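You operate a simulated robot arm through the tools that you are given. There is no shell and no other tool. Be economical: measure what you need, move in short steps, check, and stop when the job is done.

You are at the controls of a simulated robot arm. One attempt, no reset.

Task
Empty the grey mug and the drip dish into the grey bucket.
Fine: put each one back where it stood.

Only the result counts: the job must be done as asked and must still hold three seconds after the hand-in. Knocking over, shifting, dropping, spilling or breaking anything else fails it.

Robot
A 7-joint arm with a two-finger parallel gripper, fixed in place. Base frame: the origin is at the foot of the arm, x ahead of it, y to its left, z up; the work surface is at about z = -50. Lengths are in mm, angles in degrees, forces in N, time in s.
With the tool pointing down near the work surface it reaches from about 240 to 620 mm from the base axis. Its first joint turns from -66.0 to 66.0 degrees. Payload 2.6 kg.
The tool frame sits at the grasp point between the pads (the TCP): z along the fingers, y along the line on which they close. The tips reach 30 mm beyond it. Largest opening 94 mm; finger width 28, thickness 10; the body of the gripper, 50 by 96 mm, starts 55 mm behind the TCP.
Orientation is that of the tool frame in the base frame, as a unit quaternion [w, x, y, z]. With the fingers straight down and closing along the base's y, the tool's x points along the base's -x, its y along +y and its z along -z.

Tools
- The arm moves only by the tool jog_arm. Its argument "rows" is a list of rows, each a list of 7 numbers: the shift along the base's x, y, z in units of 25 mm (1.0 is 25 mm), then the turn, a rotation vector about the base's x, y, z in units of 8 degrees (1.0 is 8 degrees), then the gripper command, from -1 (fully open) to 1 (shut), values between in proportion. In form: [[tx, ty, tz, ax, ay, az, claw], ...]. A call has 1 to 10 rows; each row shifts and turns the commanded pose from where the row before left it. A call with a number of a shift or a turn outside -1 to 1 is refused whole. Rows are played at 5 a second. More than 50 mm and 8.6 degrees between two rows, or a gripper value outside its range, and nothing of the call is played. A pose out of reach is approached as far as the arm can. The call stops where the force on the tool passes 40 N (or 10 N more than at its start, if that is more) or the arm is blocked; 0.2 s more then pass. The fingers move at their own pace (about 72 mm/s each) and stop on an object; they squeeze with about 33 N. The grip force told is the motor's: it shows also when the fingers shut on nothing. Time passes only in rows, and 0.2 s behind the last, so rows that do not move let the fingers close. It gives the time, the measured TCP pose, the force on the tool (base axes), the opening and the grip force at its end, in the units of the frame above (readings bear some noise), with the torque about the TCP (base axes, N m) and any sound that the robot's microphone picked up.
- Cameras (640 x 400 px; columns grow to the right, rows downward): "scene" is fixed at [35.1, 428.5, 569.8]; the picture's right is [-0.80, -0.60, 0.00], its down [-0.31, 0.42, -0.85] and it looks along [0.51, -0.68, -0.53] (base axes); focal length 357 px, centre (320, 200). "wrist" rides on the gripper at [76, 14, -102] in the tool frame; the picture's right is [-0.18, 0.98, 0.00], its down [-0.75, -0.14, -0.64] and it looks along [-0.63, -0.12, 0.77] (tool axes); focal length 243 px, centre (320, 200). There is no depth. A picture from a camera that has moved, and an enlarged one, comes with that camera's place and axes in the base frame and with its lens.
- get_image(camera): a new picture of that camera. It takes no simulated time.
- close_up(camera, box): a new picture of the part [left, top, right, bottom] of that camera's present view, enlarged. It takes no simulated time.
- hand_in(): hands the job in; it is judged then, once.

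Go step by step. Nothing tells you positions but the pictures and the camera data: compare them with the known pose of the tool, close in by small moves and look again before you grip or let go. The budget is 120 turns and 84 pictures, counting those below and the enlarged ones. Unless the task says otherwise, let go and move clear before handing in, and close with one line.

The tools are called after ">>>" as name(argument=value, ...) on one line, values as JSON. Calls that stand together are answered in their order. jog_arm: Moves the arm, as the interface text tells. Its arguments: {"type":"object","properties":{"rows":{"type":"array","items":{"type":"array","items":{"type":"number"}}}},"required":["rows"]} The other tools are called the same way: get_image (camera) takes a picture; close_up (camera, box) takes an enlarged picture of a part of a camera's view; hand_in () hands the job in.

At the start:

```text
t: 0.0
tool_pos: [314.2, -180.1, 363.8]
ee_rot: [0.0, 0.0, 1.0, 0.0]
force: [0.5, 1.0, 0.1]
wrist_torque: [0.04, 0.02, 0.0]
width: 94.1
grasp_force: 0.0
```

scene: 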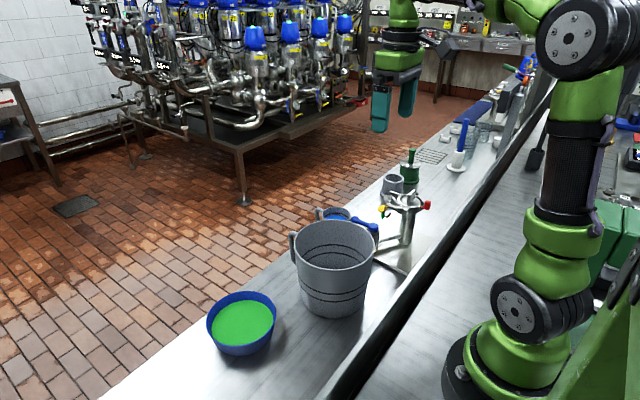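
wrist: 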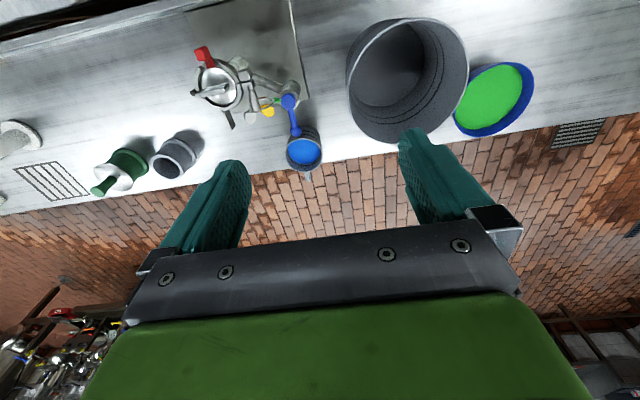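

I see a grey bucket, a blue bowl with green content, a tap stand with something blue near it, a grey cup-like thing and a green/white item. I'll enlarge the views to tell which is the mug and which the drip dish.

>>> close_up(camera="scene", box=[300, 130, 480, 280])

>>> close_up(camera="wrist", box=[60, 20, 340, 200])

>>> close_up(camera="scene", box=[190, 190, 430, 370])

```text
2.67 times, centred on (390, 205) of scene
camera zoom: at [35.1, 428.5, 569.8], right [-0.8, -0.6, 0.0], down [-0.31, 0.42, -0.85], along [0.51, -0.68, -0.53], focal length 951 px, centre (133, 187)
```

zoom: 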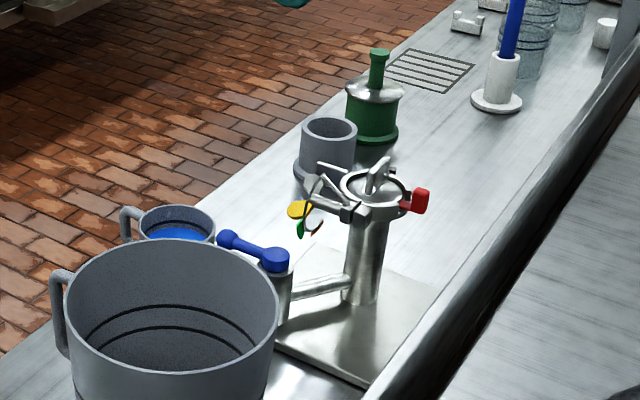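

```text
2.22 times, centred on (200, 110) of wrist
camera zoom: at [237.4, -165.3, 467.4], right [0.18, 0.98, 0.0], down [0.75, -0.14, 0.64], along [0.63, -0.12, -0.77], focal length 539 px, centre (587, 400)
```

zoom: 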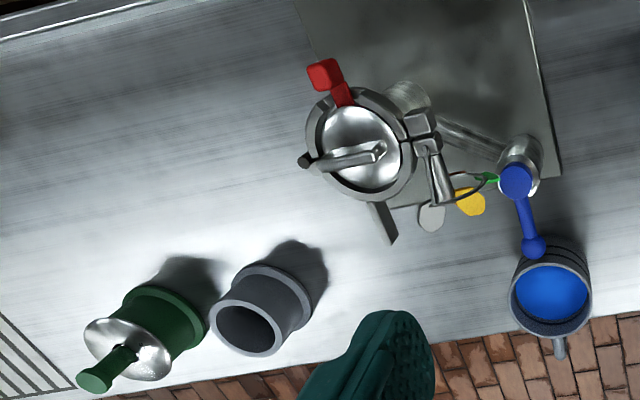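

```text
2.22 times, centred on (310, 280) of scene
camera zoom: at [35.1, 428.5, 569.8], right [-0.8, -0.6, 0.0], down [-0.31, 0.42, -0.85], along [0.51, -0.68, -0.53], focal length 793 px, centre (342, 22)
```

zoom: 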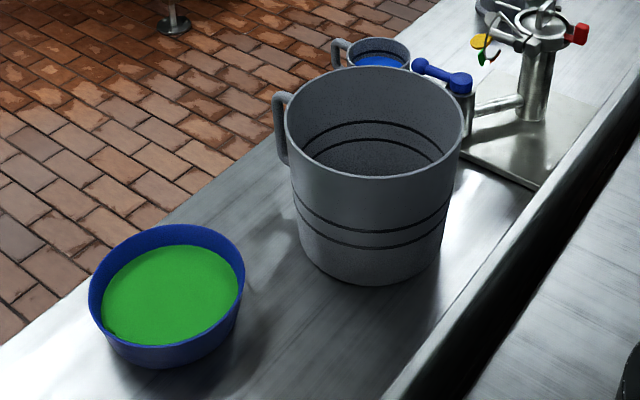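

The grey mug with blue liquid appears to stand at about (475, -244), rim near z=25, handle toward +x, with a blue-knobbed lever right behind it. The blue dish with green liquid is at about (440, 150) and the bucket at about (350, -41). I'll move over the mug and look.

>>> jog_arm(rows=[[0.8, -0.32, -0.8, 0, 0, 0, -1], [0.8, -0.32, -0.8, 0, 0, 0, -1], [0.8, -0.32, -0.8, 0, 0, 0, -1], [0.8, -0.32, -0.8, 0, 0, 0, -1], [0.8, -0.32, -0.8, 0, 0, 0, -1], [0.8, -0.32, -0.8, 0, 0, 0, -1], [0.8, -0.32, -0.8, 0, 0, 0, -1], [0.8, -0.32, -0.8, 0, 0, 0, -1]])

>>> get_image(camera="wrist")

>>> get_image(camera="scene")

```text
t: 1.8
tool_pos: [475.2, -242.5, 204.9]
ee_rot: [-0.001, 0.001, 1.0, 0.0]
force: [-0.7, -0.3, -0.4]
wrist_torque: [0.03, -0.01, 0.01]
width: 93.9
grasp_force: 0.0
```

```text
78 pictures are left
camera wrist: at [399.7, -228.8, 307.8], right [0.19, 0.98, 0.0], down [0.75, -0.14, 0.64], along [0.63, -0.12, -0.77], focal length 243 px, centre (320, 200)
```

wrist: 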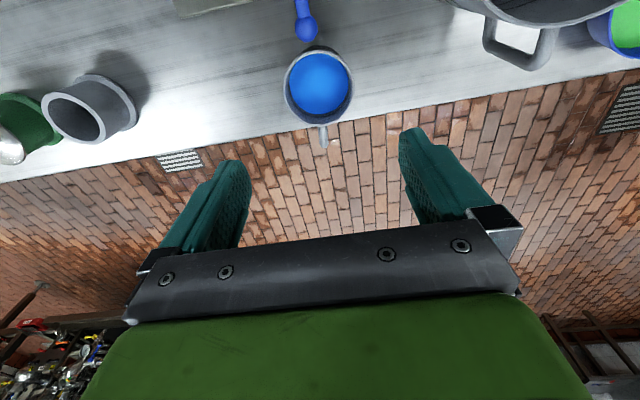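

```text
77 pictures are left
```

scene: 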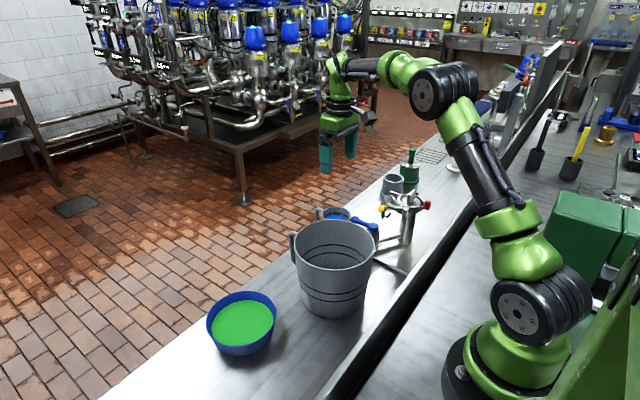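

The mug measures about 75 mm across at (474, -243), handle to +x, and the blue lever ends just short of its rim. I'll lower until the fingertips are just above the rim and check.

>>> jog_arm(rows=[[0, 0, -0.9, 0, 0, 0, -1], [0, 0, -0.9, 0, 0, 0, -1], [0, 0, -0.9, 0, 0, 0, -1], [0, 0, -0.9, 0, 0, 0, -1], [0, 0, -0.9, 0, 0, 0, -1], [0, 0, -0.9, 0, 0, 0, -1]])

>>> get_image(camera="wrist")

>>> close_up(camera="scene", box=[280, 120, 440, 270])

```text
t: 3.2
tool_pos: [473.5, -242.6, 68.4]
ee_rot: [0.0, 0.0, 1.0, 0.0]
force: [0.5, 0.4, 0.5]
wrist_torque: [0.01, 0.0, 0.0]
width: 93.8
grasp_force: 0.1
```

```text
76 pictures are left
camera wrist: at [396.6, -228.5, 171.3], right [0.19, 0.98, 0.0], down [0.75, -0.14, 0.64], along [0.63, -0.12, -0.77], focal length 243 px, centre (320, 200)
```

wrist: 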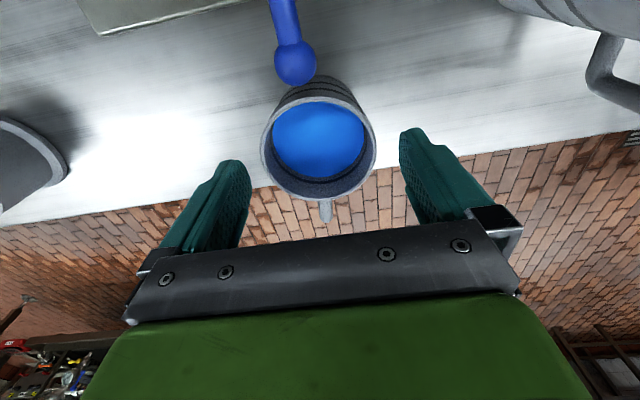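

```text
2.67 times, centred on (360, 195) of scene
camera zoom: at [35.1, 428.5, 569.8], right [-0.8, -0.6, 0.0], down [-0.31, 0.42, -0.85], along [0.51, -0.68, -0.53], focal length 951 px, centre (213, 213)
```

zoom: 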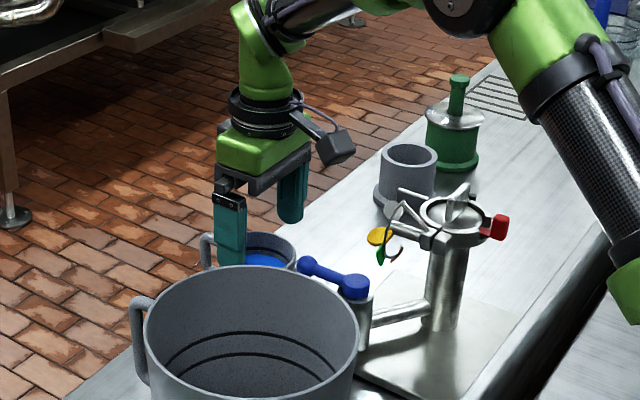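

The mug is centred between the open fingers, with its rim at about z=26. I'll lower about 58 mm and check before closing.

>>> jog_arm(rows=[[0, -0.03, -0.6, 0, 0, 0, -1], [0, -0.03, -0.6, 0, 0, 0, -1], [0, 0, -0.6, 0, 0, 0, -1], [0, 0, -0.5, 0, 0, 0, -1]])

>>> get_image(camera="wrist")

>>> close_up(camera="scene", box=[280, 120, 440, 270])

```text
t: 4.2
tool_pos: [473.0, -243.8, 11.4]
ee_rot: [0.0, 0.0, 1.0, 0.0]
force: [-1.1, 0.6, 0.2]
wrist_torque: [0.01, 0.06, -0.04]
width: 93.8
grasp_force: 0.0
```

```text
74 pictures are left
camera wrist: at [397.6, -230.6, 114.2], right [0.18, 0.98, 0.0], down [0.75, -0.14, 0.64], along [0.63, -0.12, -0.77], focal length 243 px, centre (320, 200)
```

wrist: 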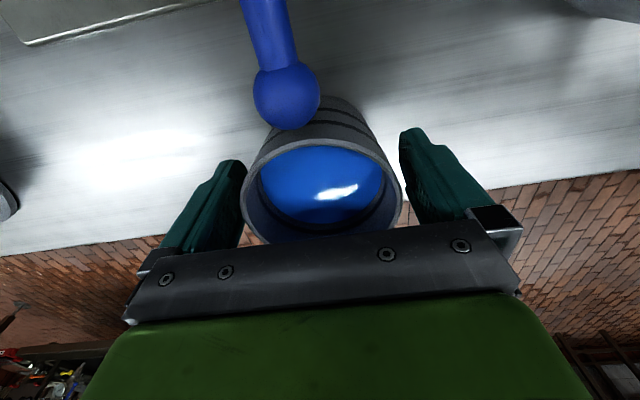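

```text
2.67 times, centred on (360, 195) of scene
camera zoom: at [35.1, 428.5, 569.8], right [-0.8, -0.6, 0.0], down [-0.31, 0.42, -0.85], along [0.51, -0.68, -0.53], focal length 951 px, centre (213, 213)
```

zoom: 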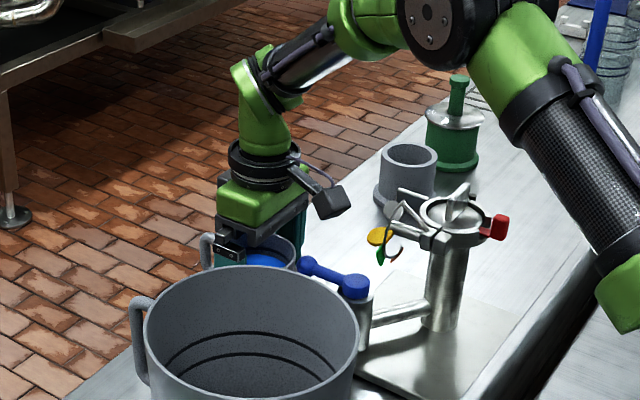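

The mug sits centred between the pads with the lever knob just clear of it. I'll close the fingers.

>>> jog_arm(rows=[[0, 0, 0, 0, 0, 0, 1], [0, 0, 0, 0, 0, 0, 1], [0, 0, 0, 0, 0, 0, 1]])

>>> get_image(camera="wrist")

```text
t: 5.0
tool_pos: [474.8, -244.8, 11.7]
ee_rot: [0.0, 0.0, 1.0, 0.0]
force: [0.5, -0.1, -0.4]
wrist_torque: [-0.02, -0.01, -0.02]
width: 79.5
grasp_force: 33.0
```

```text
72 pictures are left
camera wrist: at [397.5, -230.6, 114.3], right [0.18, 0.98, 0.0], down [0.75, -0.14, 0.64], along [0.63, -0.12, -0.77], focal length 243 px, centre (320, 200)
```

wrist: 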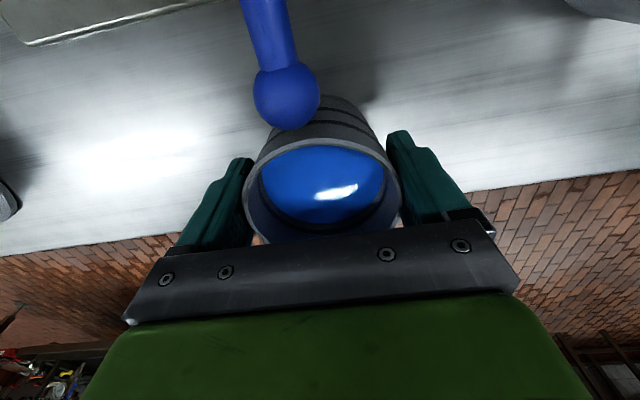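

The mug is held without having shifted. I'll lift it straight up gently.

>>> jog_arm(rows=[[0, 0, 0.2, 0, 0, 0, 1], [0, 0, 0.4, 0, 0, 0, 1], [0, 0, 0.6, 0, 0, 0, 1], [0, 0, 0.8, 0, 0, 0, 1], [0, 0, 0.8, 0, 0, 0, 1], [0, 0, 0.8, 0, 0, 0, 1], [0, 0, 0.8, 0, 0, 0, 1], [0, 0, 0.8, 0, 0, 0, 1], [0, 0, 0.5, 0, 0, 0, 1], [0, 0, 0.3, 0, 0, 0, 1]])

>>> get_image(camera="wrist")

>>> get_image(camera="scene")

```text
t: 7.2
tool_pos: [474.9, -245.8, 162.4]
ee_rot: [0.0, -0.001, 1.0, 0.0]
force: [0.2, -0.1, -1.7]
wrist_torque: [0.01, 0.05, -0.01]
width: 79.4
grasp_force: 33.1
```

```text
71 pictures are left
camera wrist: at [398.7, -231.9, 264.6], right [0.18, 0.98, 0.0], down [0.75, -0.14, 0.64], along [0.63, -0.12, -0.77], focal length 243 px, centre (320, 200)
```

wrist: 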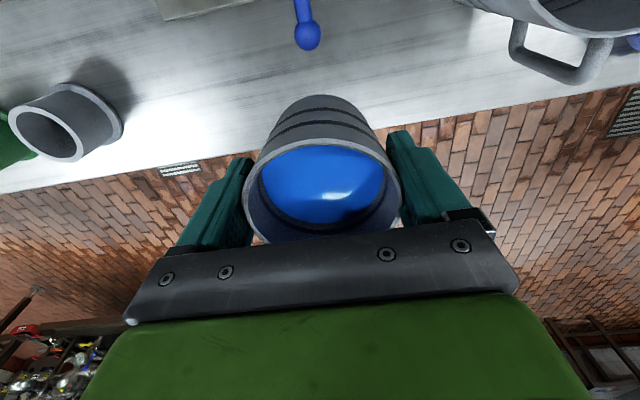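

```text
70 pictures are left
```

scene: 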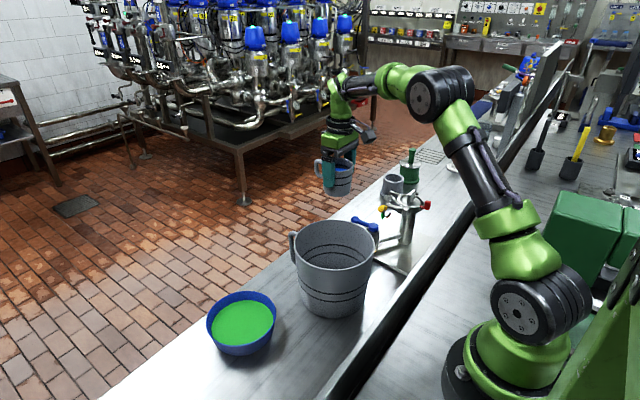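

The mug is held well and level at z=162. I'll raise it to z=245 and carry it smoothly toward the bucket while turning the tool about the vertical.

>>> jog_arm(rows=[[0, 0, 0.4, 0, 0, 0, 1], [0, 0, 0.8, 0, 0, 0, 1], [0, 0, 0.95, 0, 0, 0, 1], [0, 0, 0.8, 0, 0, 0, 1], [0, 0, 0.4, 0, 0, 0, 1], [-0.09, 0.2, 0, 0, 0, 0.13, 1], [-0.17, 0.4, 0, 0, 0, 0.26, 1], [-0.22, 0.5, 0, 0, 0, 0.33, 1], [-0.22, 0.5, 0, 0, 0, 0.33, 1], [-0.22, 0.5, 0, 0, 0, 0.33, 1]])

>>> jog_arm(rows=[[-0.22, 0.5, 0, 0, 0, 0.33, 1], [-0.3, 0.7, 0, 0, 0, 0.45, 1], [-0.35, 0.8, 0, 0, 0, 0.52, 1], [-0.35, 0.8, 0, 0, 0, 0.52, 1], [-0.35, 0.8, 0, 0, 0, 0.52, 1], [-0.35, 0.8, 0, 0, 0, 0.52, 1], [-0.33, 0.75, 0, 0, 0, 0.49, 1], [-0.26, 0.6, 0, 0, 0, 0.4, 1], [-0.22, 0.47, 0, 0, 0, 0.3, 1], [-0.12, 0.3, 0, 0, 0, 0.195, 1]])

>>> get_image(camera="wrist")

>>> get_image(camera="scene")

```text
t: 9.4
tool_pos: [451.1, -192.1, 246.5]
ee_rot: [0.0, -0.096, 0.995, 0.0]
force: [0.5, 0.4, -1.5]
wrist_torque: [-0.02, 0.02, 0.0]
width: 79.6
grasp_force: 33.3
```

```text
t: 11.6
tool_pos: [379.0, -29.7, 244.9]
ee_rot: [0.0, -0.383, 0.924, 0.0]
force: [0.3, 0.8, -2.6]
wrist_torque: [-0.04, 0.01, 0.0]
width: 79.5
grasp_force: 33.1
```

```text
69 pictures are left
camera wrist: at [315.1, -73.5, 349.1], right [-0.56, 0.83, 0.0], down [0.63, 0.43, 0.64], along [0.53, 0.36, -0.77], focal length 243 px, centre (320, 200)
```

wrist: 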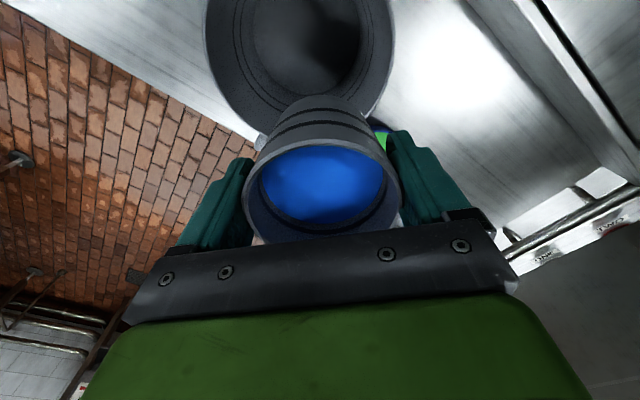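

```text
68 pictures are left
```

scene: 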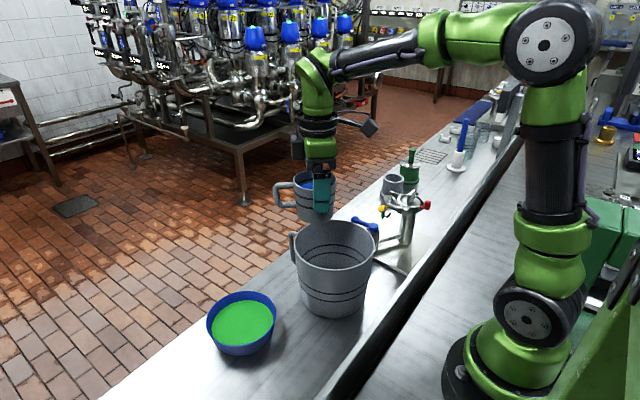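

The bucket centre now looks nearer to (358, -65), rim at about z=95-105. I'll shift the mug slightly in -y and begin tilting it in the finger direction, stopping before anything can run out.

>>> jog_arm(rows=[[0, -0.2, -0.15, 0, 0, 0, 1], [0, -0.25, -0.2, 0, 0, 0, 1], [0, -0.15, -0.1, 0, 0, 0, 1], [0, 0, 0, 0.2, -0.2, 0, 1], [0, 0, 0, 0.354, -0.354, 0, 1], [0, 0, 0, 0.354, -0.354, 0, 1], [0, 0, 0, 0.354, -0.354, 0, 1], [0, 0, 0, 0.2, -0.2, 0, 1]])

>>> get_image(camera="wrist")

>>> get_image(camera="scene")

```text
t: 13.4
tool_pos: [380.6, -44.0, 236.1]
ee_rot: [0.134, -0.38, 0.914, 0.056]
force: [0.2, -0.7, -1.5]
wrist_torque: [-0.03, 0.06, -0.01]
width: 79.4
grasp_force: 33.1
```

```text
67 pictures are left
camera wrist: at [296.5, -106.9, 311.4], right [-0.57, 0.82, 0.05], down [0.48, 0.28, 0.83], along [0.67, 0.5, -0.55], focal length 243 px, centre (320, 200)
```

wrist: 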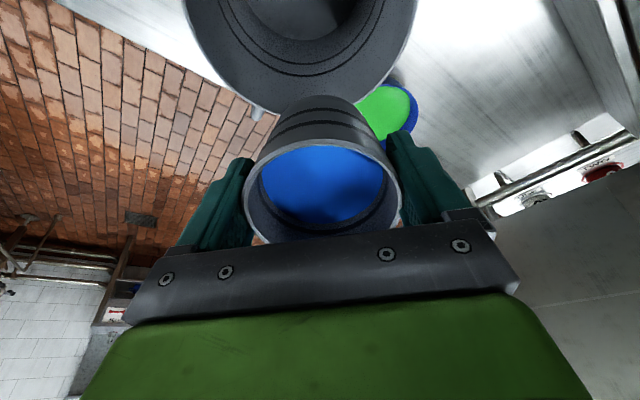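

```text
66 pictures are left
```

scene: 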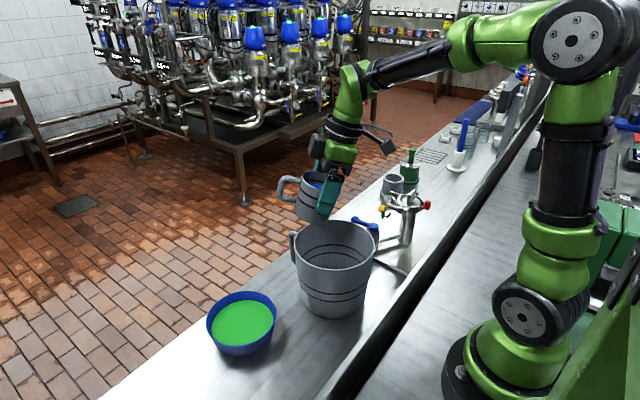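

The tilt works, and the mug is over the bucket with its pouring lip near the centre. I'll tilt on slowly.

>>> jog_arm(rows=[[0, 0, 0, 0.25, -0.25, 0, 1], [0, 0, 0, 0.25, -0.25, 0, 1], [0, 0, 0, 0.25, -0.25, 0, 1], [0, 0, 0, 0.25, -0.25, 0, 1], [0, 0, 0, 0.25, -0.25, 0, 1], [0, 0, 0, 0.25, -0.25, 0, 1], [0, 0, 0, 0.25, -0.25, 0, 1], [0, 0, 0, 0.25, -0.25, 0, 1]])

>>> get_image(camera="wrist")

>>> close_up(camera="scene", box=[220, 120, 440, 320])

```text
t: 15.2
tool_pos: [378.9, -45.2, 235.2]
ee_rot: [0.31, -0.36, 0.871, 0.128]
force: [0.5, -0.7, -2.5]
wrist_torque: [-0.05, 0.03, -0.01]
width: 79.6
grasp_force: 33.0
```

```text
65 pictures are left
camera wrist: at [282.2, -122.3, 265.8], right [-0.59, 0.8, 0.12], down [0.23, 0.03, 0.97], along [0.77, 0.6, -0.19], focal length 243 px, centre (320, 200)
```

wrist: 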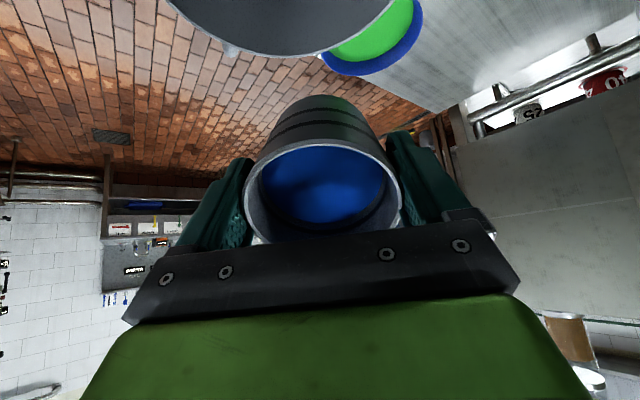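

```text
2.00 times, centred on (330, 220) of scene
camera zoom: at [35.1, 428.5, 569.8], right [-0.8, -0.6, 0.0], down [-0.31, 0.42, -0.85], along [0.51, -0.68, -0.53], focal length 713 px, centre (300, 160)
```

zoom: 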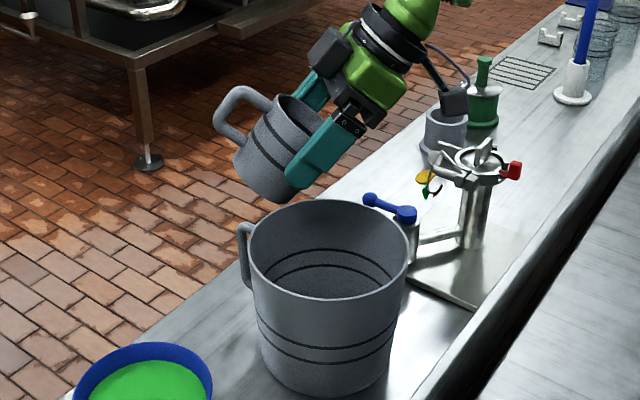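

At 39 degrees nothing runs out yet and the lip remains over the bucket. I'll keep tilting.

>>> jog_arm(rows=[[0, 0, 0, 0.25, -0.25, 0, 1], [0, 0, 0, 0.25, -0.25, 0, 1], [0, 0, 0, 0.25, -0.25, 0, 1], [0, 0, 0, 0.25, -0.25, 0, 1], [0, 0, 0, 0.25, -0.25, 0, 1], [0, 0, 0, 0.25, -0.25, 0, 1], [0, 0, 0, 0.25, -0.25, 0, 1], [0, 0, 0, 0.25, -0.25, 0, 1]])

>>> get_image(camera="wrist")

>>> close_up(camera="scene", box=[220, 120, 440, 320])

```text
t: 17.0
tool_pos: [378.6, -43.5, 233.6]
ee_rot: [0.476, -0.328, 0.792, 0.196]
force: [0.9, -0.3, 0.2]
wrist_torque: [-0.02, 0.03, -0.06]
width: 79.2
grasp_force: 32.8
```

```text
63 pictures are left
camera wrist: at [279.6, -123.7, 215.9], right [-0.63, 0.76, 0.16], down [-0.05, -0.25, 0.97], along [0.77, 0.6, 0.19], focal length 243 px, centre (320, 200)
```

wrist: 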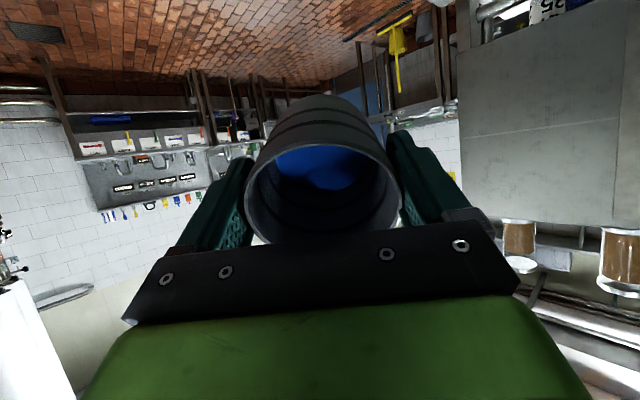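

```text
2.00 times, centred on (330, 220) of scene
camera zoom: at [35.1, 428.5, 569.8], right [-0.8, -0.6, 0.0], down [-0.31, 0.42, -0.85], along [0.51, -0.68, -0.53], focal length 713 px, centre (300, 160)
```

zoom: 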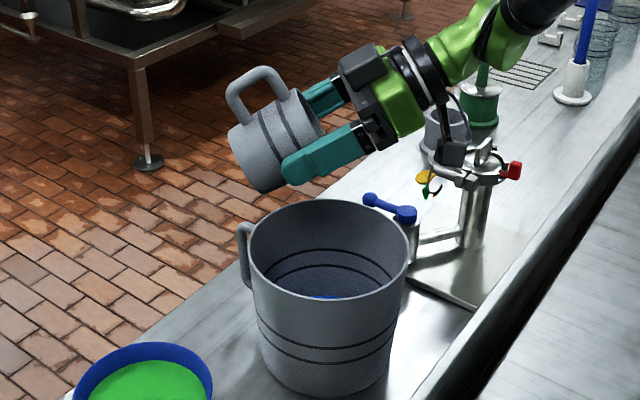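

Blue liquid is arriving in the bucket and the mug level is dropping. I'll tilt further.

>>> jog_arm(rows=[[0, 0, 0, 0.25, -0.25, 0, 1], [0, 0, 0, 0.25, -0.25, 0, 1], [0, 0, 0, 0.25, -0.25, 0, 1], [0, 0, 0, 0.25, -0.25, 0, 1], [0, 0, 0, 0.25, -0.25, 0, 1], [0, 0, 0, 0.25, -0.25, 0, 1], [0, 0, 0, 0.25, -0.25, 0, 1], [0, 0, 0, 0.25, -0.25, 0, 1], [0, 0, 0, 0.25, -0.25, 0, 1], [0, 0, 0, 0.25, -0.25, 0, 1]])

>>> get_image(camera="wrist")

>>> close_up(camera="scene", box=[220, 120, 440, 320])

```text
t: 19.2
tool_pos: [369.6, -45.6, 258.1]
ee_rot: [0.627, -0.278, 0.678, 0.264]
force: [-0.4, 0.6, -0.5]
wrist_torque: [-0.03, 0.07, 0.05]
width: 79.3
grasp_force: 32.9
out of reach, approached as far as the arm can: row 8, 9, 10
```

```text
61 pictures are left
camera wrist: at [282.7, -111.9, 190.0], right [-0.68, 0.7, 0.19], down [-0.31, -0.52, 0.8], along [0.66, 0.49, 0.57], focal length 243 px, centre (320, 200)
```

wrist: 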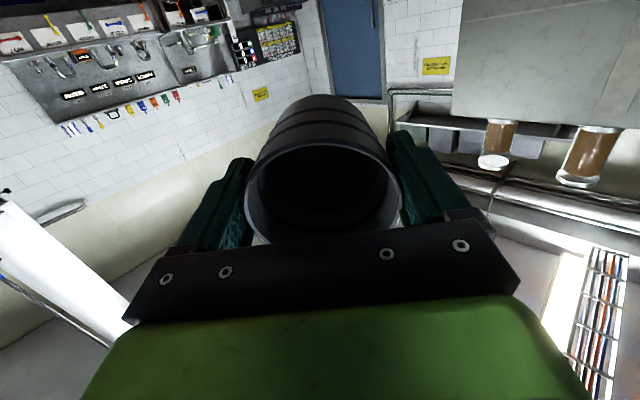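

```text
2.00 times, centred on (330, 220) of scene
camera zoom: at [35.1, 428.5, 569.8], right [-0.8, -0.6, 0.0], down [-0.31, 0.42, -0.85], along [0.51, -0.68, -0.53], focal length 713 px, centre (300, 160)
```

zoom: 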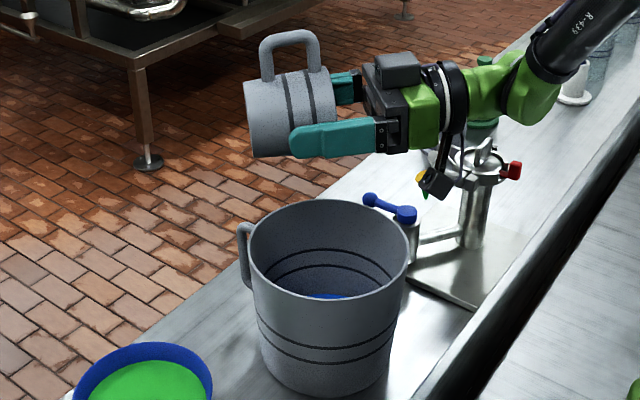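

The arm reached about 86 degrees of tilt before its limit. I'll check whether the mug is empty.

>>> close_up(camera="wrist", box=[240, 130, 410, 245])

>>> close_up(camera="scene", box=[285, 205, 385, 280])

```text
3.48 times, centred on (325, 188) of wrist
camera zoom: at [282.7, -111.9, 190.0], right [-0.68, 0.7, 0.19], down [-0.31, -0.52, 0.8], along [0.66, 0.49, 0.57], focal length 844 px, centre (303, 244)
```

zoom: 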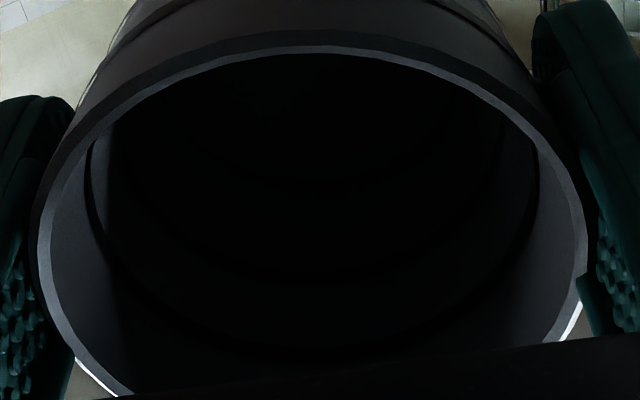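

```text
5.33 times, centred on (335, 242) of scene
camera zoom: at [35.1, 428.5, 569.8], right [-0.8, -0.6, 0.0], down [-0.31, 0.42, -0.85], along [0.51, -0.68, -0.53], focal length 1902 px, centre (240, -27)
```

zoom: 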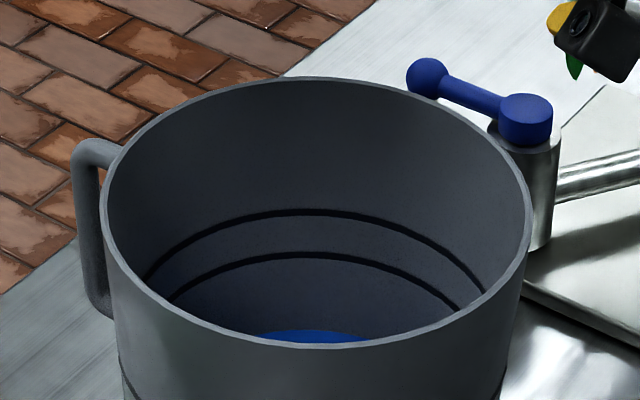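

It looks empty, but I want a few more degrees to be sure. I'll try raising slightly while tilting more.

>>> jog_arm(rows=[[0.3, 0, 0.5, 0, 0, 0, 1], [0.2, 0, 0.5, 0, 0, 0, 1], [0, 0, 0, 0.25, -0.25, 0, 1], [0, 0, 0, 0.25, -0.25, 0, 1], [0, 0, 0, 0.25, -0.25, 0, 1], [0, 0, 0, 0, 0, 0, 1]])

>>> close_up(camera="wrist", box=[240, 130, 410, 245])

>>> get_image(camera="scene")

```text
t: 20.6
tool_pos: [381.8, -45.8, 306.1]
ee_rot: [0.676, -0.258, 0.629, 0.284]
force: [0.4, 0.2, 0.4]
wrist_torque: [0.02, 0.01, 0.0]
width: 79.2
grasp_force: 32.9
out of reach, approached as far as the arm can: row 4, 5
```

```text
3.48 times, centred on (325, 188) of wrist
camera zoom: at [302.1, -105.3, 223.1], right [-0.7, 0.68, 0.19], down [-0.39, -0.6, 0.7], along [0.59, 0.42, 0.69], focal length 844 px, centre (303, 244)
```

zoom: 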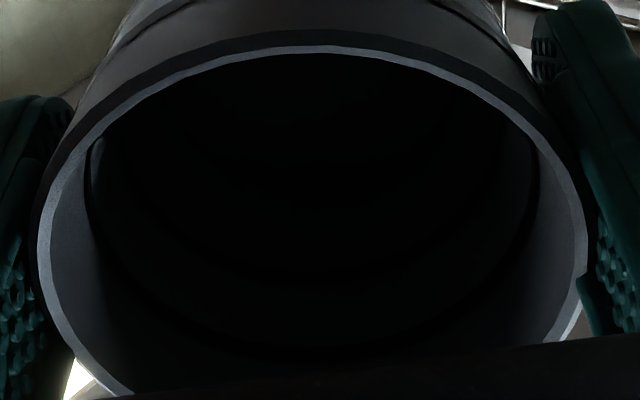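

```text
56 pictures are left
```

scene: 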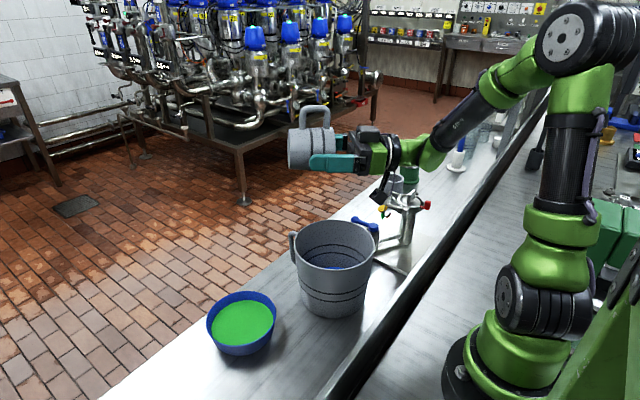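

The tilt is now 94 degrees and the mug is dark and empty inside. I'll bring it back upright over the bucket.

>>> jog_arm(rows=[[0, 0, 0, -0.25, 0.25, 0, 1], [0, 0, 0, -0.5, 0.5, 0, 1], [0, 0, 0, -0.5, 0.5, 0, 1], [0, 0, 0, -0.5, 0.5, 0, 1], [0, 0, 0, -0.5, 0.5, 0, 1], [0, 0, 0, -0.5, 0.5, 0, 1], [0, 0, 0, -0.5, 0.5, 0, 1], [0, 0, 0, -0.5, 0.5, 0, 1], [0, 0, 0, -0.5, 0.5, 0, 1]])

>>> jog_arm(rows=[[0, 0, 0, -0.5, 0.5, 0, 1], [0, 0, 0, -0.5, 0.5, 0, 1], [0, 0, 0, -0.5, 0.5, 0, 1], [0, 0, 0, -0.5, 0.5, 0, 1], [0, 0, 0, -0.5, 0.5, 0, 1], [0, 0, 0, -0.5, 0.5, 0, 1], [0, 0, 0, -0.5, 0.5, 0, 1], [0, 0, 0, -0.25, 0.25, 0, 1], [0, 0, 0, 0, 0, 0, 1]])

>>> get_image(camera="wrist")

```text
t: 22.6
tool_pos: [380.3, -46.0, 306.0]
ee_rot: [0.362, -0.349, 0.851, 0.152]
force: [0.1, -1.0, 0.7]
wrist_torque: [0.01, -0.01, -0.05]
width: 79.2
grasp_force: 32.7
```

```text
t: 24.6
tool_pos: [381.3, -46.3, 306.7]
ee_rot: [0.03, -0.379, 0.925, 0.013]
force: [0.4, 0.5, -0.4]
wrist_torque: [0.0, 0.0, 0.03]
width: 79.5
grasp_force: 33.5
```

```text
55 pictures are left
camera wrist: at [312.7, -95.0, 403.6], right [-0.56, 0.83, 0.01], down [0.61, 0.4, 0.69], along [0.57, 0.4, -0.72], focal length 243 px, centre (320, 200)
```

wrist: 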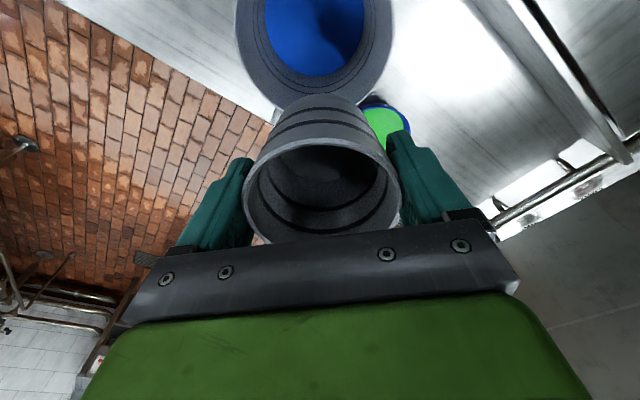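

The mug is empty and the blue liquid is in the bucket. I'll finish levelling, turn the tool back and return above the mug's spot.

>>> jog_arm(rows=[[0, 0, 0, -0.331, 0.331, 0, 1], [0.2, -0.5, 0, 0, 0, -0.3, 1], [0.4, -0.9, 0, 0, 0, -0.65, 1], [0.45, -0.95, 0, 0, 0, -0.7, 1], [0.45, -0.95, 0, 0, 0, -0.7, 1], [0.45, -0.95, 0, 0, 0, -0.7, 1], [0.45, -0.95, 0, 0, 0, -0.7, 1], [0.45, -0.95, 0, 0, 0, -0.7, 1], [0.45, -0.94, 0, 0, 0, -0.675, 1], [0.44, -0.9, 0, 0, 0, -0.5, 1]])

>>> jog_arm(rows=[[0, 0, -0.4, 0, 0, 0, 1], [0, 0, -0.8, 0, 0, 0, 1], [0, 0, -0.9, 0, 0, 0, 1], [0, 0, -0.9, 0, 0, 0, 1], [0, 0, -0.9, 0, 0, 0, 1], [0, 0, -0.9, 0, 0, 0, 1], [0, 0, -0.6, 0, 0, 0, 1], [0, 0, -0.4, 0, 0, 0, 1], [0, 0, 0, 0, 0, 0, 1]])

>>> get_image(camera="wrist")

```text
t: 26.8
tool_pos: [473.9, -246.2, 305.7]
ee_rot: [0.002, 0.005, 1.0, 0.0]
force: [-0.4, 0.0, -0.1]
wrist_torque: [-0.02, 0.04, -0.06]
width: 79.1
grasp_force: 32.8
```

```text
t: 28.8
tool_pos: [474.0, -245.1, 160.2]
ee_rot: [0.003, 0.003, 1.0, 0.0]
force: [-0.5, 0.0, -0.6]
wrist_torque: [0.03, 0.02, 0.01]
width: 79.1
grasp_force: 33.5
```

```text
54 pictures are left
camera wrist: at [398.1, -232.1, 263.3], right [0.19, 0.98, 0.0], down [0.75, -0.15, 0.64], along [0.63, -0.12, -0.77], focal length 243 px, centre (320, 200)
```

wrist: 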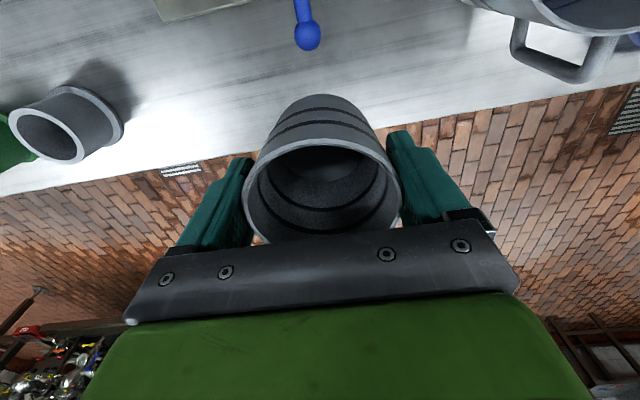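

The mug is back over its spot, level. I'll lower most of the way and compare with the earlier view.

>>> jog_arm(rows=[[0, 0, -0.4, 0, 0, 0.05, 1], [0, 0, -0.8, 0, 0, 0, 1], [0, 0, -0.8, 0, 0, 0, 1], [0, 0, -0.8, 0, 0, 0, 1], [0, 0, -0.8, 0, 0, 0, 1], [0, 0, -0.8, 0, 0, 0, 1], [0, 0, -0.4, 0, 0, 0, 1], [0, 0, -0.4, 0, 0, 0, 1], [0, 0, 0, 0, 0, 0, 1]])

>>> get_image(camera="wrist")

```text
t: 30.8
tool_pos: [474.4, -246.3, 29.5]
ee_rot: [0.0, 0.0, 1.0, 0.001]
force: [-0.2, 0.3, -0.8]
wrist_torque: [0.03, 0.01, 0.01]
width: 79.1
grasp_force: 32.9
```

```text
53 pictures are left
camera wrist: at [398.3, -232.5, 132.9], right [0.18, 0.98, 0.0], down [0.75, -0.14, 0.64], along [0.63, -0.12, -0.77], focal length 243 px, centre (320, 200)
```

wrist: 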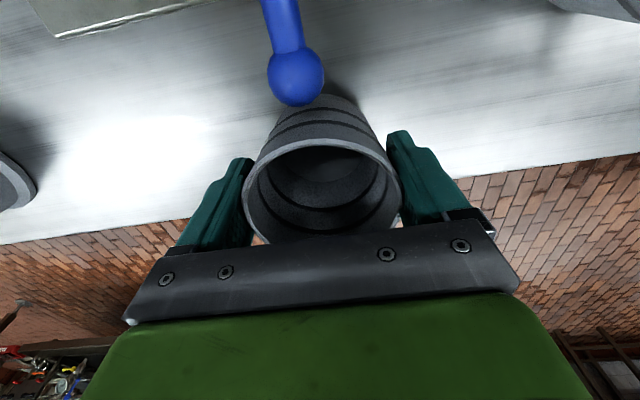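

A last 17 mm remains, with a small correction to match the grip pose.

>>> jog_arm(rows=[[-0.02, 0.06, -0.2, 0, 0, 0, 1], [0, 0, -0.2, 0, 0, 0, 1], [0, 0, -0.15, 0, 0, 0, 1], [0, 0, -0.1, 0, 0, 0, 1], [0, 0, 0, 0, 0, 0, 1]])

>>> get_image(camera="wrist")

```text
t: 32.0
tool_pos: [473.5, -244.5, 13.6]
ee_rot: [0.001, 0.0, 1.0, 0.001]
force: [0.2, -0.1, -0.5]
wrist_torque: [-0.01, 0.01, -0.01]
width: 79.3
grasp_force: 33.0
```

```text
52 pictures are left
camera wrist: at [397.5, -231.1, 117.0], right [0.18, 0.98, 0.0], down [0.75, -0.14, 0.64], along [0.63, -0.12, -0.77], focal length 243 px, centre (320, 200)
```

wrist: 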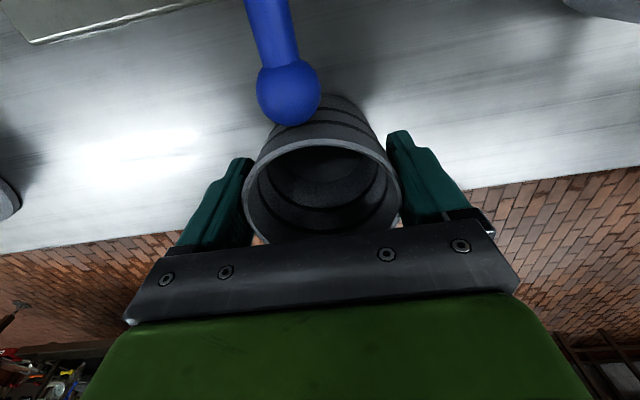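

The ball is about 3 px higher than in the grip view, so some 2-3 mm of height remain. I'll ease down until contact.

>>> jog_arm(rows=[[0, 0, -0.04, 0, 0, 0, 1], [0, 0, -0.04, 0, 0, 0, 1], [0, 0, 0, 0, 0, 0, 1]])

```text
t: 32.8
tool_pos: [473.1, -245.5, 13.1]
ee_rot: [0.002, 0.0, 1.0, 0.001]
force: [0.2, 0.8, -0.2]
wrist_torque: [0.02, 0.02, 0.01]
width: 79.4
grasp_force: 32.9
```

>>> jog_arm(rows=[[0, 0, -0.04, 0, 0, 0, 1], [0, 0, 0, 0, 0, 0, 1]])

>>> get_image(camera="wrist")

```text
t: 33.4
tool_pos: [473.5, -244.6, 11.6]
ee_rot: [0.001, 0.0, 1.0, 0.0]
force: [1.4, 0.4, -0.3]
wrist_torque: [-0.02, 0.07, -0.01]
width: 79.0
grasp_force: 33.0
```

```text
51 pictures are left
camera wrist: at [396.7, -231.5, 114.5], right [0.18, 0.98, 0.0], down [0.75, -0.14, 0.64], along [0.63, -0.12, -0.77], focal length 243 px, centre (320, 200)
```

wrist: 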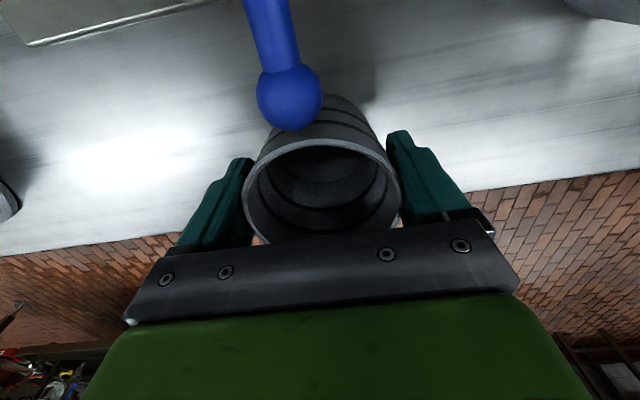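

The view now matches the grip view to within about 1 mm. I'll make a 1 mm correction in y, then open and rise.

>>> jog_arm(rows=[[0, 0.04, 0, 0, 0, 0, 1], [0, 0, -0.02, 0, 0, 0, 1], [0, 0, 0, 0, 0, 0, 0.8], [0, 0, 0, 0, 0, 0, 0.5], [0, 0, 0, 0, 0, 0, -1], [0, 0, 0, 0, 0, 0, -1], [0, 0, 0, 0, 0, 0, -1]])

>>> get_image(camera="wrist")

```text
t: 35.0
tool_pos: [473.0, -243.1, 13.0]
ee_rot: [0.001, 0.0, 1.0, 0.001]
force: [-0.7, -0.7, -0.7]
wrist_torque: [0.0, -0.02, 0.0]
width: 93.8
grasp_force: 0.0
```

```text
50 pictures are left
camera wrist: at [397.2, -230.4, 114.5], right [0.18, 0.98, 0.0], down [0.75, -0.14, 0.64], along [0.63, -0.12, -0.77], focal length 243 px, centre (320, 200)
```

wrist: 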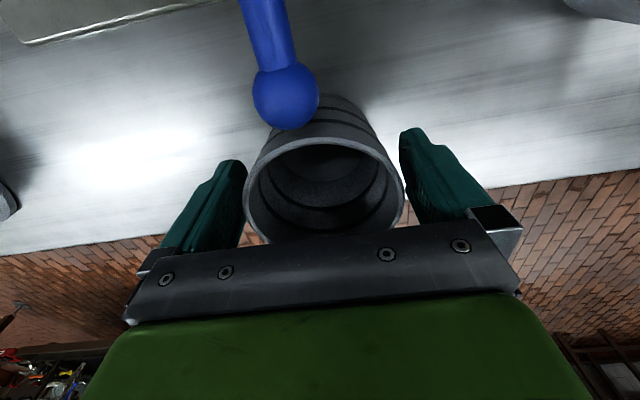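

The mug stands where it was, empty and released. I'll rise clear and travel over to look at the dish.

>>> jog_arm(rows=[[0, 0, 0.4, 0, 0, 0, -1], [0, 0, 0.8, 0, 0, 0, -1], [0, 0, 1, 0, 0, 0, -1], [0, 0, 1, 0, 0, 0, -1], [0, 0, 1, 0, 0, 0, -1], [0, 0, 1, 0, 0, 0, -1], [0, 0, 1, 0, 0, 0, -1], [0, 0, 1, 0, 0, 0, -1], [0, 0, 1, 0, 0, 0, -1], [0, 0, 0.8, 0, 0, 0, -1]])

>>> jog_arm(rows=[[-0.1, 1, 0, 0, 0, 0, -1], [-0.1, 1, 0, 0, 0, 0, -1], [-0.1, 1, 0, 0, 0, 0, -1], [-0.1, 1, 0, 0, 0, 0, -1], [-0.1, 1, 0, 0, 0, 0, -1], [-0.1, 1, 0, 0, 0, 0, -1], [-0.1, 1, 0, 0, 0, 0, -1], [-0.1, 1, 0, 0, 0, 0, -1], [-0.1, 1, 0, 0, 0, 0, -1], [-0.1, 1, 0, 0, 0, 0, -1]])

>>> jog_arm(rows=[[-0.1, 1, 0, 0, 0, 0, -1], [-0.1, 1, 0, 0, 0, 0, -1], [-0.1, 1, 0, 0, 0, 0, -1], [0, 0.6, 0, 0, 0, 0, -1]])

>>> get_image(camera="wrist")

>>> get_image(camera="scene")

>>> close_up(camera="scene", box=[190, 270, 300, 370])

```text
t: 37.2
tool_pos: [471.8, -244.4, 236.6]
ee_rot: [0.001, 0.0, 1.0, 0.0]
force: [0.9, 1.0, 0.5]
wrist_torque: [0.0, 0.03, 0.0]
width: 94.0
grasp_force: 0.0
```

```text
t: 39.4
tool_pos: [447.3, 6.8, 235.4]
ee_rot: [0.0, -0.001, 1.0, 0.001]
force: [0.8, 0.4, 0.1]
wrist_torque: [0.02, -0.01, 0.01]
width: 94.1
grasp_force: 0.0
```

```text
t: 40.4
tool_pos: [440.5, 95.8, 235.4]
ee_rot: [0.001, 0.0, 1.0, 0.001]
force: [-0.7, -0.2, -0.6]
wrist_torque: [-0.01, -0.03, -0.02]
width: 93.9
grasp_force: 0.0
```

```text
49 pictures are left
camera wrist: at [365.0, 109.5, 338.2], right [0.18, 0.98, 0.0], down [0.75, -0.14, 0.64], along [0.63, -0.12, -0.77], focal length 243 px, centre (320, 200)
```

wrist: 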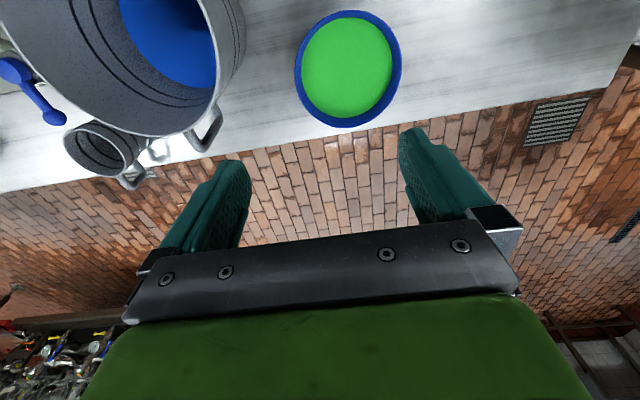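

```text
48 pictures are left
```

scene: 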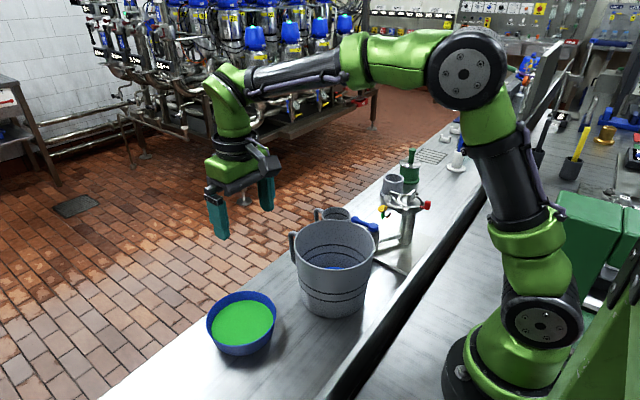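

```text
4.00 times, centred on (245, 320) of scene
camera zoom: at [35.1, 428.5, 569.8], right [-0.8, -0.6, 0.0], down [-0.31, 0.42, -0.85], along [0.51, -0.68, -0.53], focal length 1427 px, centre (620, -280)
```

zoom: 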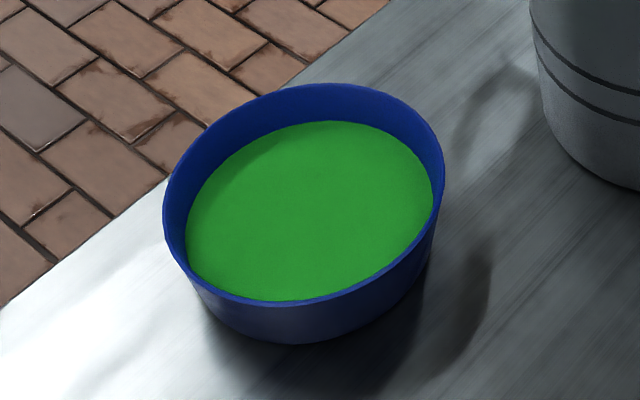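

The dish centre comes out at about (449, 133), rim at about z=0, diameter about 136, with the wall flaring about 13 degrees. I'll grip its -y wall with the tool tilted to match, so first I go above that wall with the fingers partly open.

>>> jog_arm(rows=[[0.1, -0.3, -0.8, 0.4, 0, 0, 0.06], [0.1, -0.3, -0.8, 0.4, 0, 0, 0.06], [0.12, -0.3, -0.8, 0.4, 0, 0, 0.06], [0, -0.24, -0.8, 0.425, 0, 0, 0.06], [0, 0, -0.8, 0, 0, 0, 0.06], [0, 0, -0.8, 0, 0, 0, 0.06], [0, 0, -0.8, 0, 0, 0, 0.06], [0, 0, -0.8, 0, 0, 0, 0.06], [0, 0, -0.6, 0, 0, 0, 0.06], [0, 0, 0, 0, 0, 0, 0.06]])

>>> get_image(camera="wrist")

>>> close_up(camera="scene", box=[170, 190, 370, 370])

```text
t: 42.6
tool_pos: [448.2, 66.1, 60.7]
ee_rot: [0.002, 0.001, 0.993, 0.114]
force: [0.2, -0.6, 0.3]
wrist_torque: [-0.02, 0.01, -0.02]
width: 44.2
grasp_force: 0.0
```

```text
46 pictures are left
camera wrist: at [371.9, 57.0, 164.1], right [0.18, 0.96, 0.22], down [0.75, -0.28, 0.6], along [0.63, 0.06, -0.77], focal length 243 px, centre (320, 200)
```

wrist: 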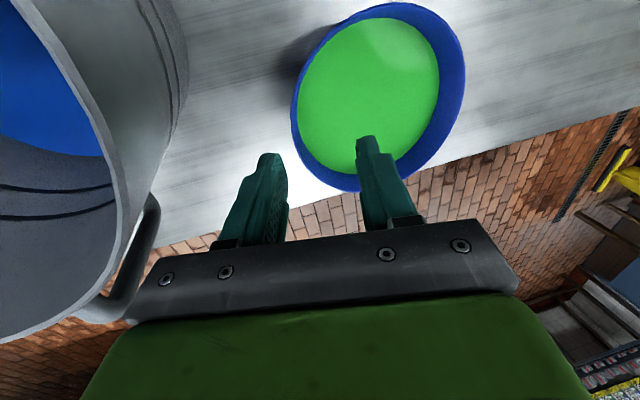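

```text
2.22 times, centred on (270, 280) of scene
camera zoom: at [35.1, 428.5, 569.8], right [-0.8, -0.6, 0.0], down [-0.31, 0.42, -0.85], along [0.51, -0.68, -0.53], focal length 793 px, centre (431, 22)
```

zoom: 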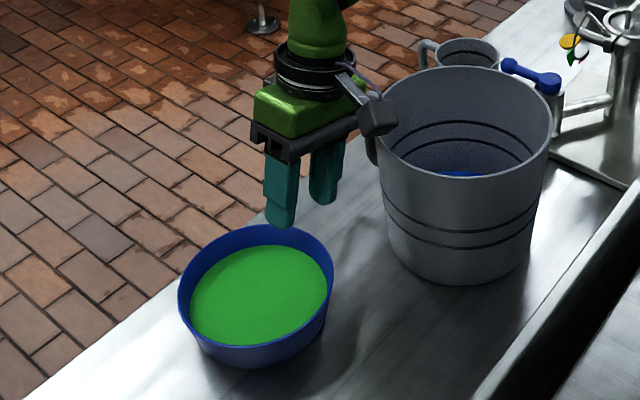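

At this grip point the gripper body would come within millimetres of the bucket rim. I'll turn the tool 45 degrees about the vertical and take the wall at about (496, 86) instead, well away from the bucket.

>>> jog_arm(rows=[[0.24, 0.1, 0, 0, 0, 0.7, 0.06], [0.24, 0.1, 0, 0, 0, 0.7, 0.06], [0.24, 0.1, 0, 0, 0, 0.7, 0.06], [0.24, 0.1, 0, 0, 0, 0.7, 0.06], [0.24, 0.1, 0, 0, 0, 0.7, 0.06], [0.24, 0.1, 0, 0, 0, 0.7, 0.06], [0.24, 0.1, 0, 0, 0, 0.7, 0.06], [0.24, 0.1, 0, 0, 0, 0.725, 0.06], [0, 0, 0, 0, 0, 0, 0.06]])

>>> get_image(camera="wrist")

>>> close_up(camera="scene", box=[170, 190, 370, 370])

```text
t: 44.6
tool_pos: [496.6, 88.1, 60.2]
ee_rot: [-0.043, -0.38, 0.918, 0.105]
force: [-0.3, 0.1, 0.6]
wrist_torque: [-0.03, -0.01, 0.01]
width: 44.4
grasp_force: 0.0
```

```text
44 pictures are left
camera wrist: at [449.8, 26.6, 164.2], right [-0.55, 0.81, 0.22], down [0.73, 0.33, 0.6], along [0.41, 0.49, -0.77], focal length 243 px, centre (320, 200)
```

wrist: 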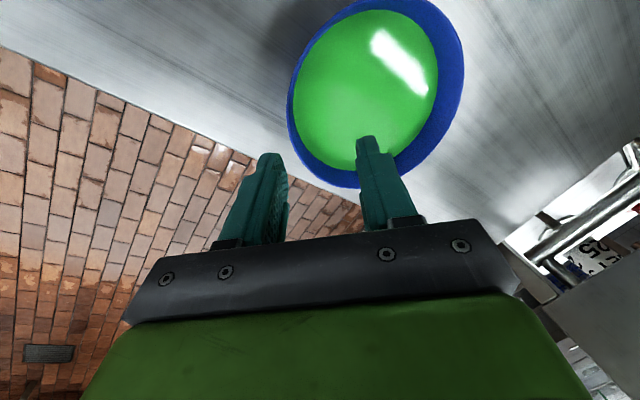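

```text
2.22 times, centred on (270, 280) of scene
camera zoom: at [35.1, 428.5, 569.8], right [-0.8, -0.6, 0.0], down [-0.31, 0.42, -0.85], along [0.51, -0.68, -0.53], focal length 793 px, centre (431, 22)
```

zoom: 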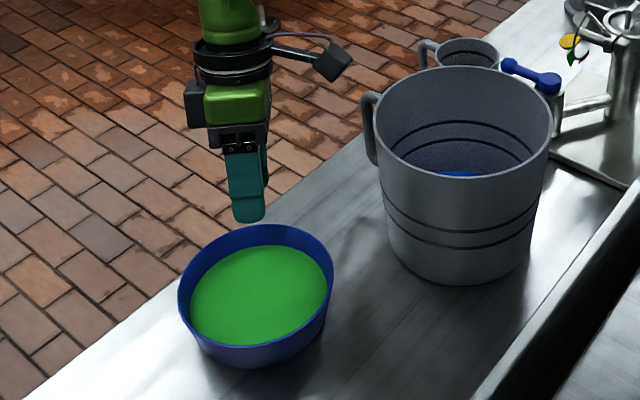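

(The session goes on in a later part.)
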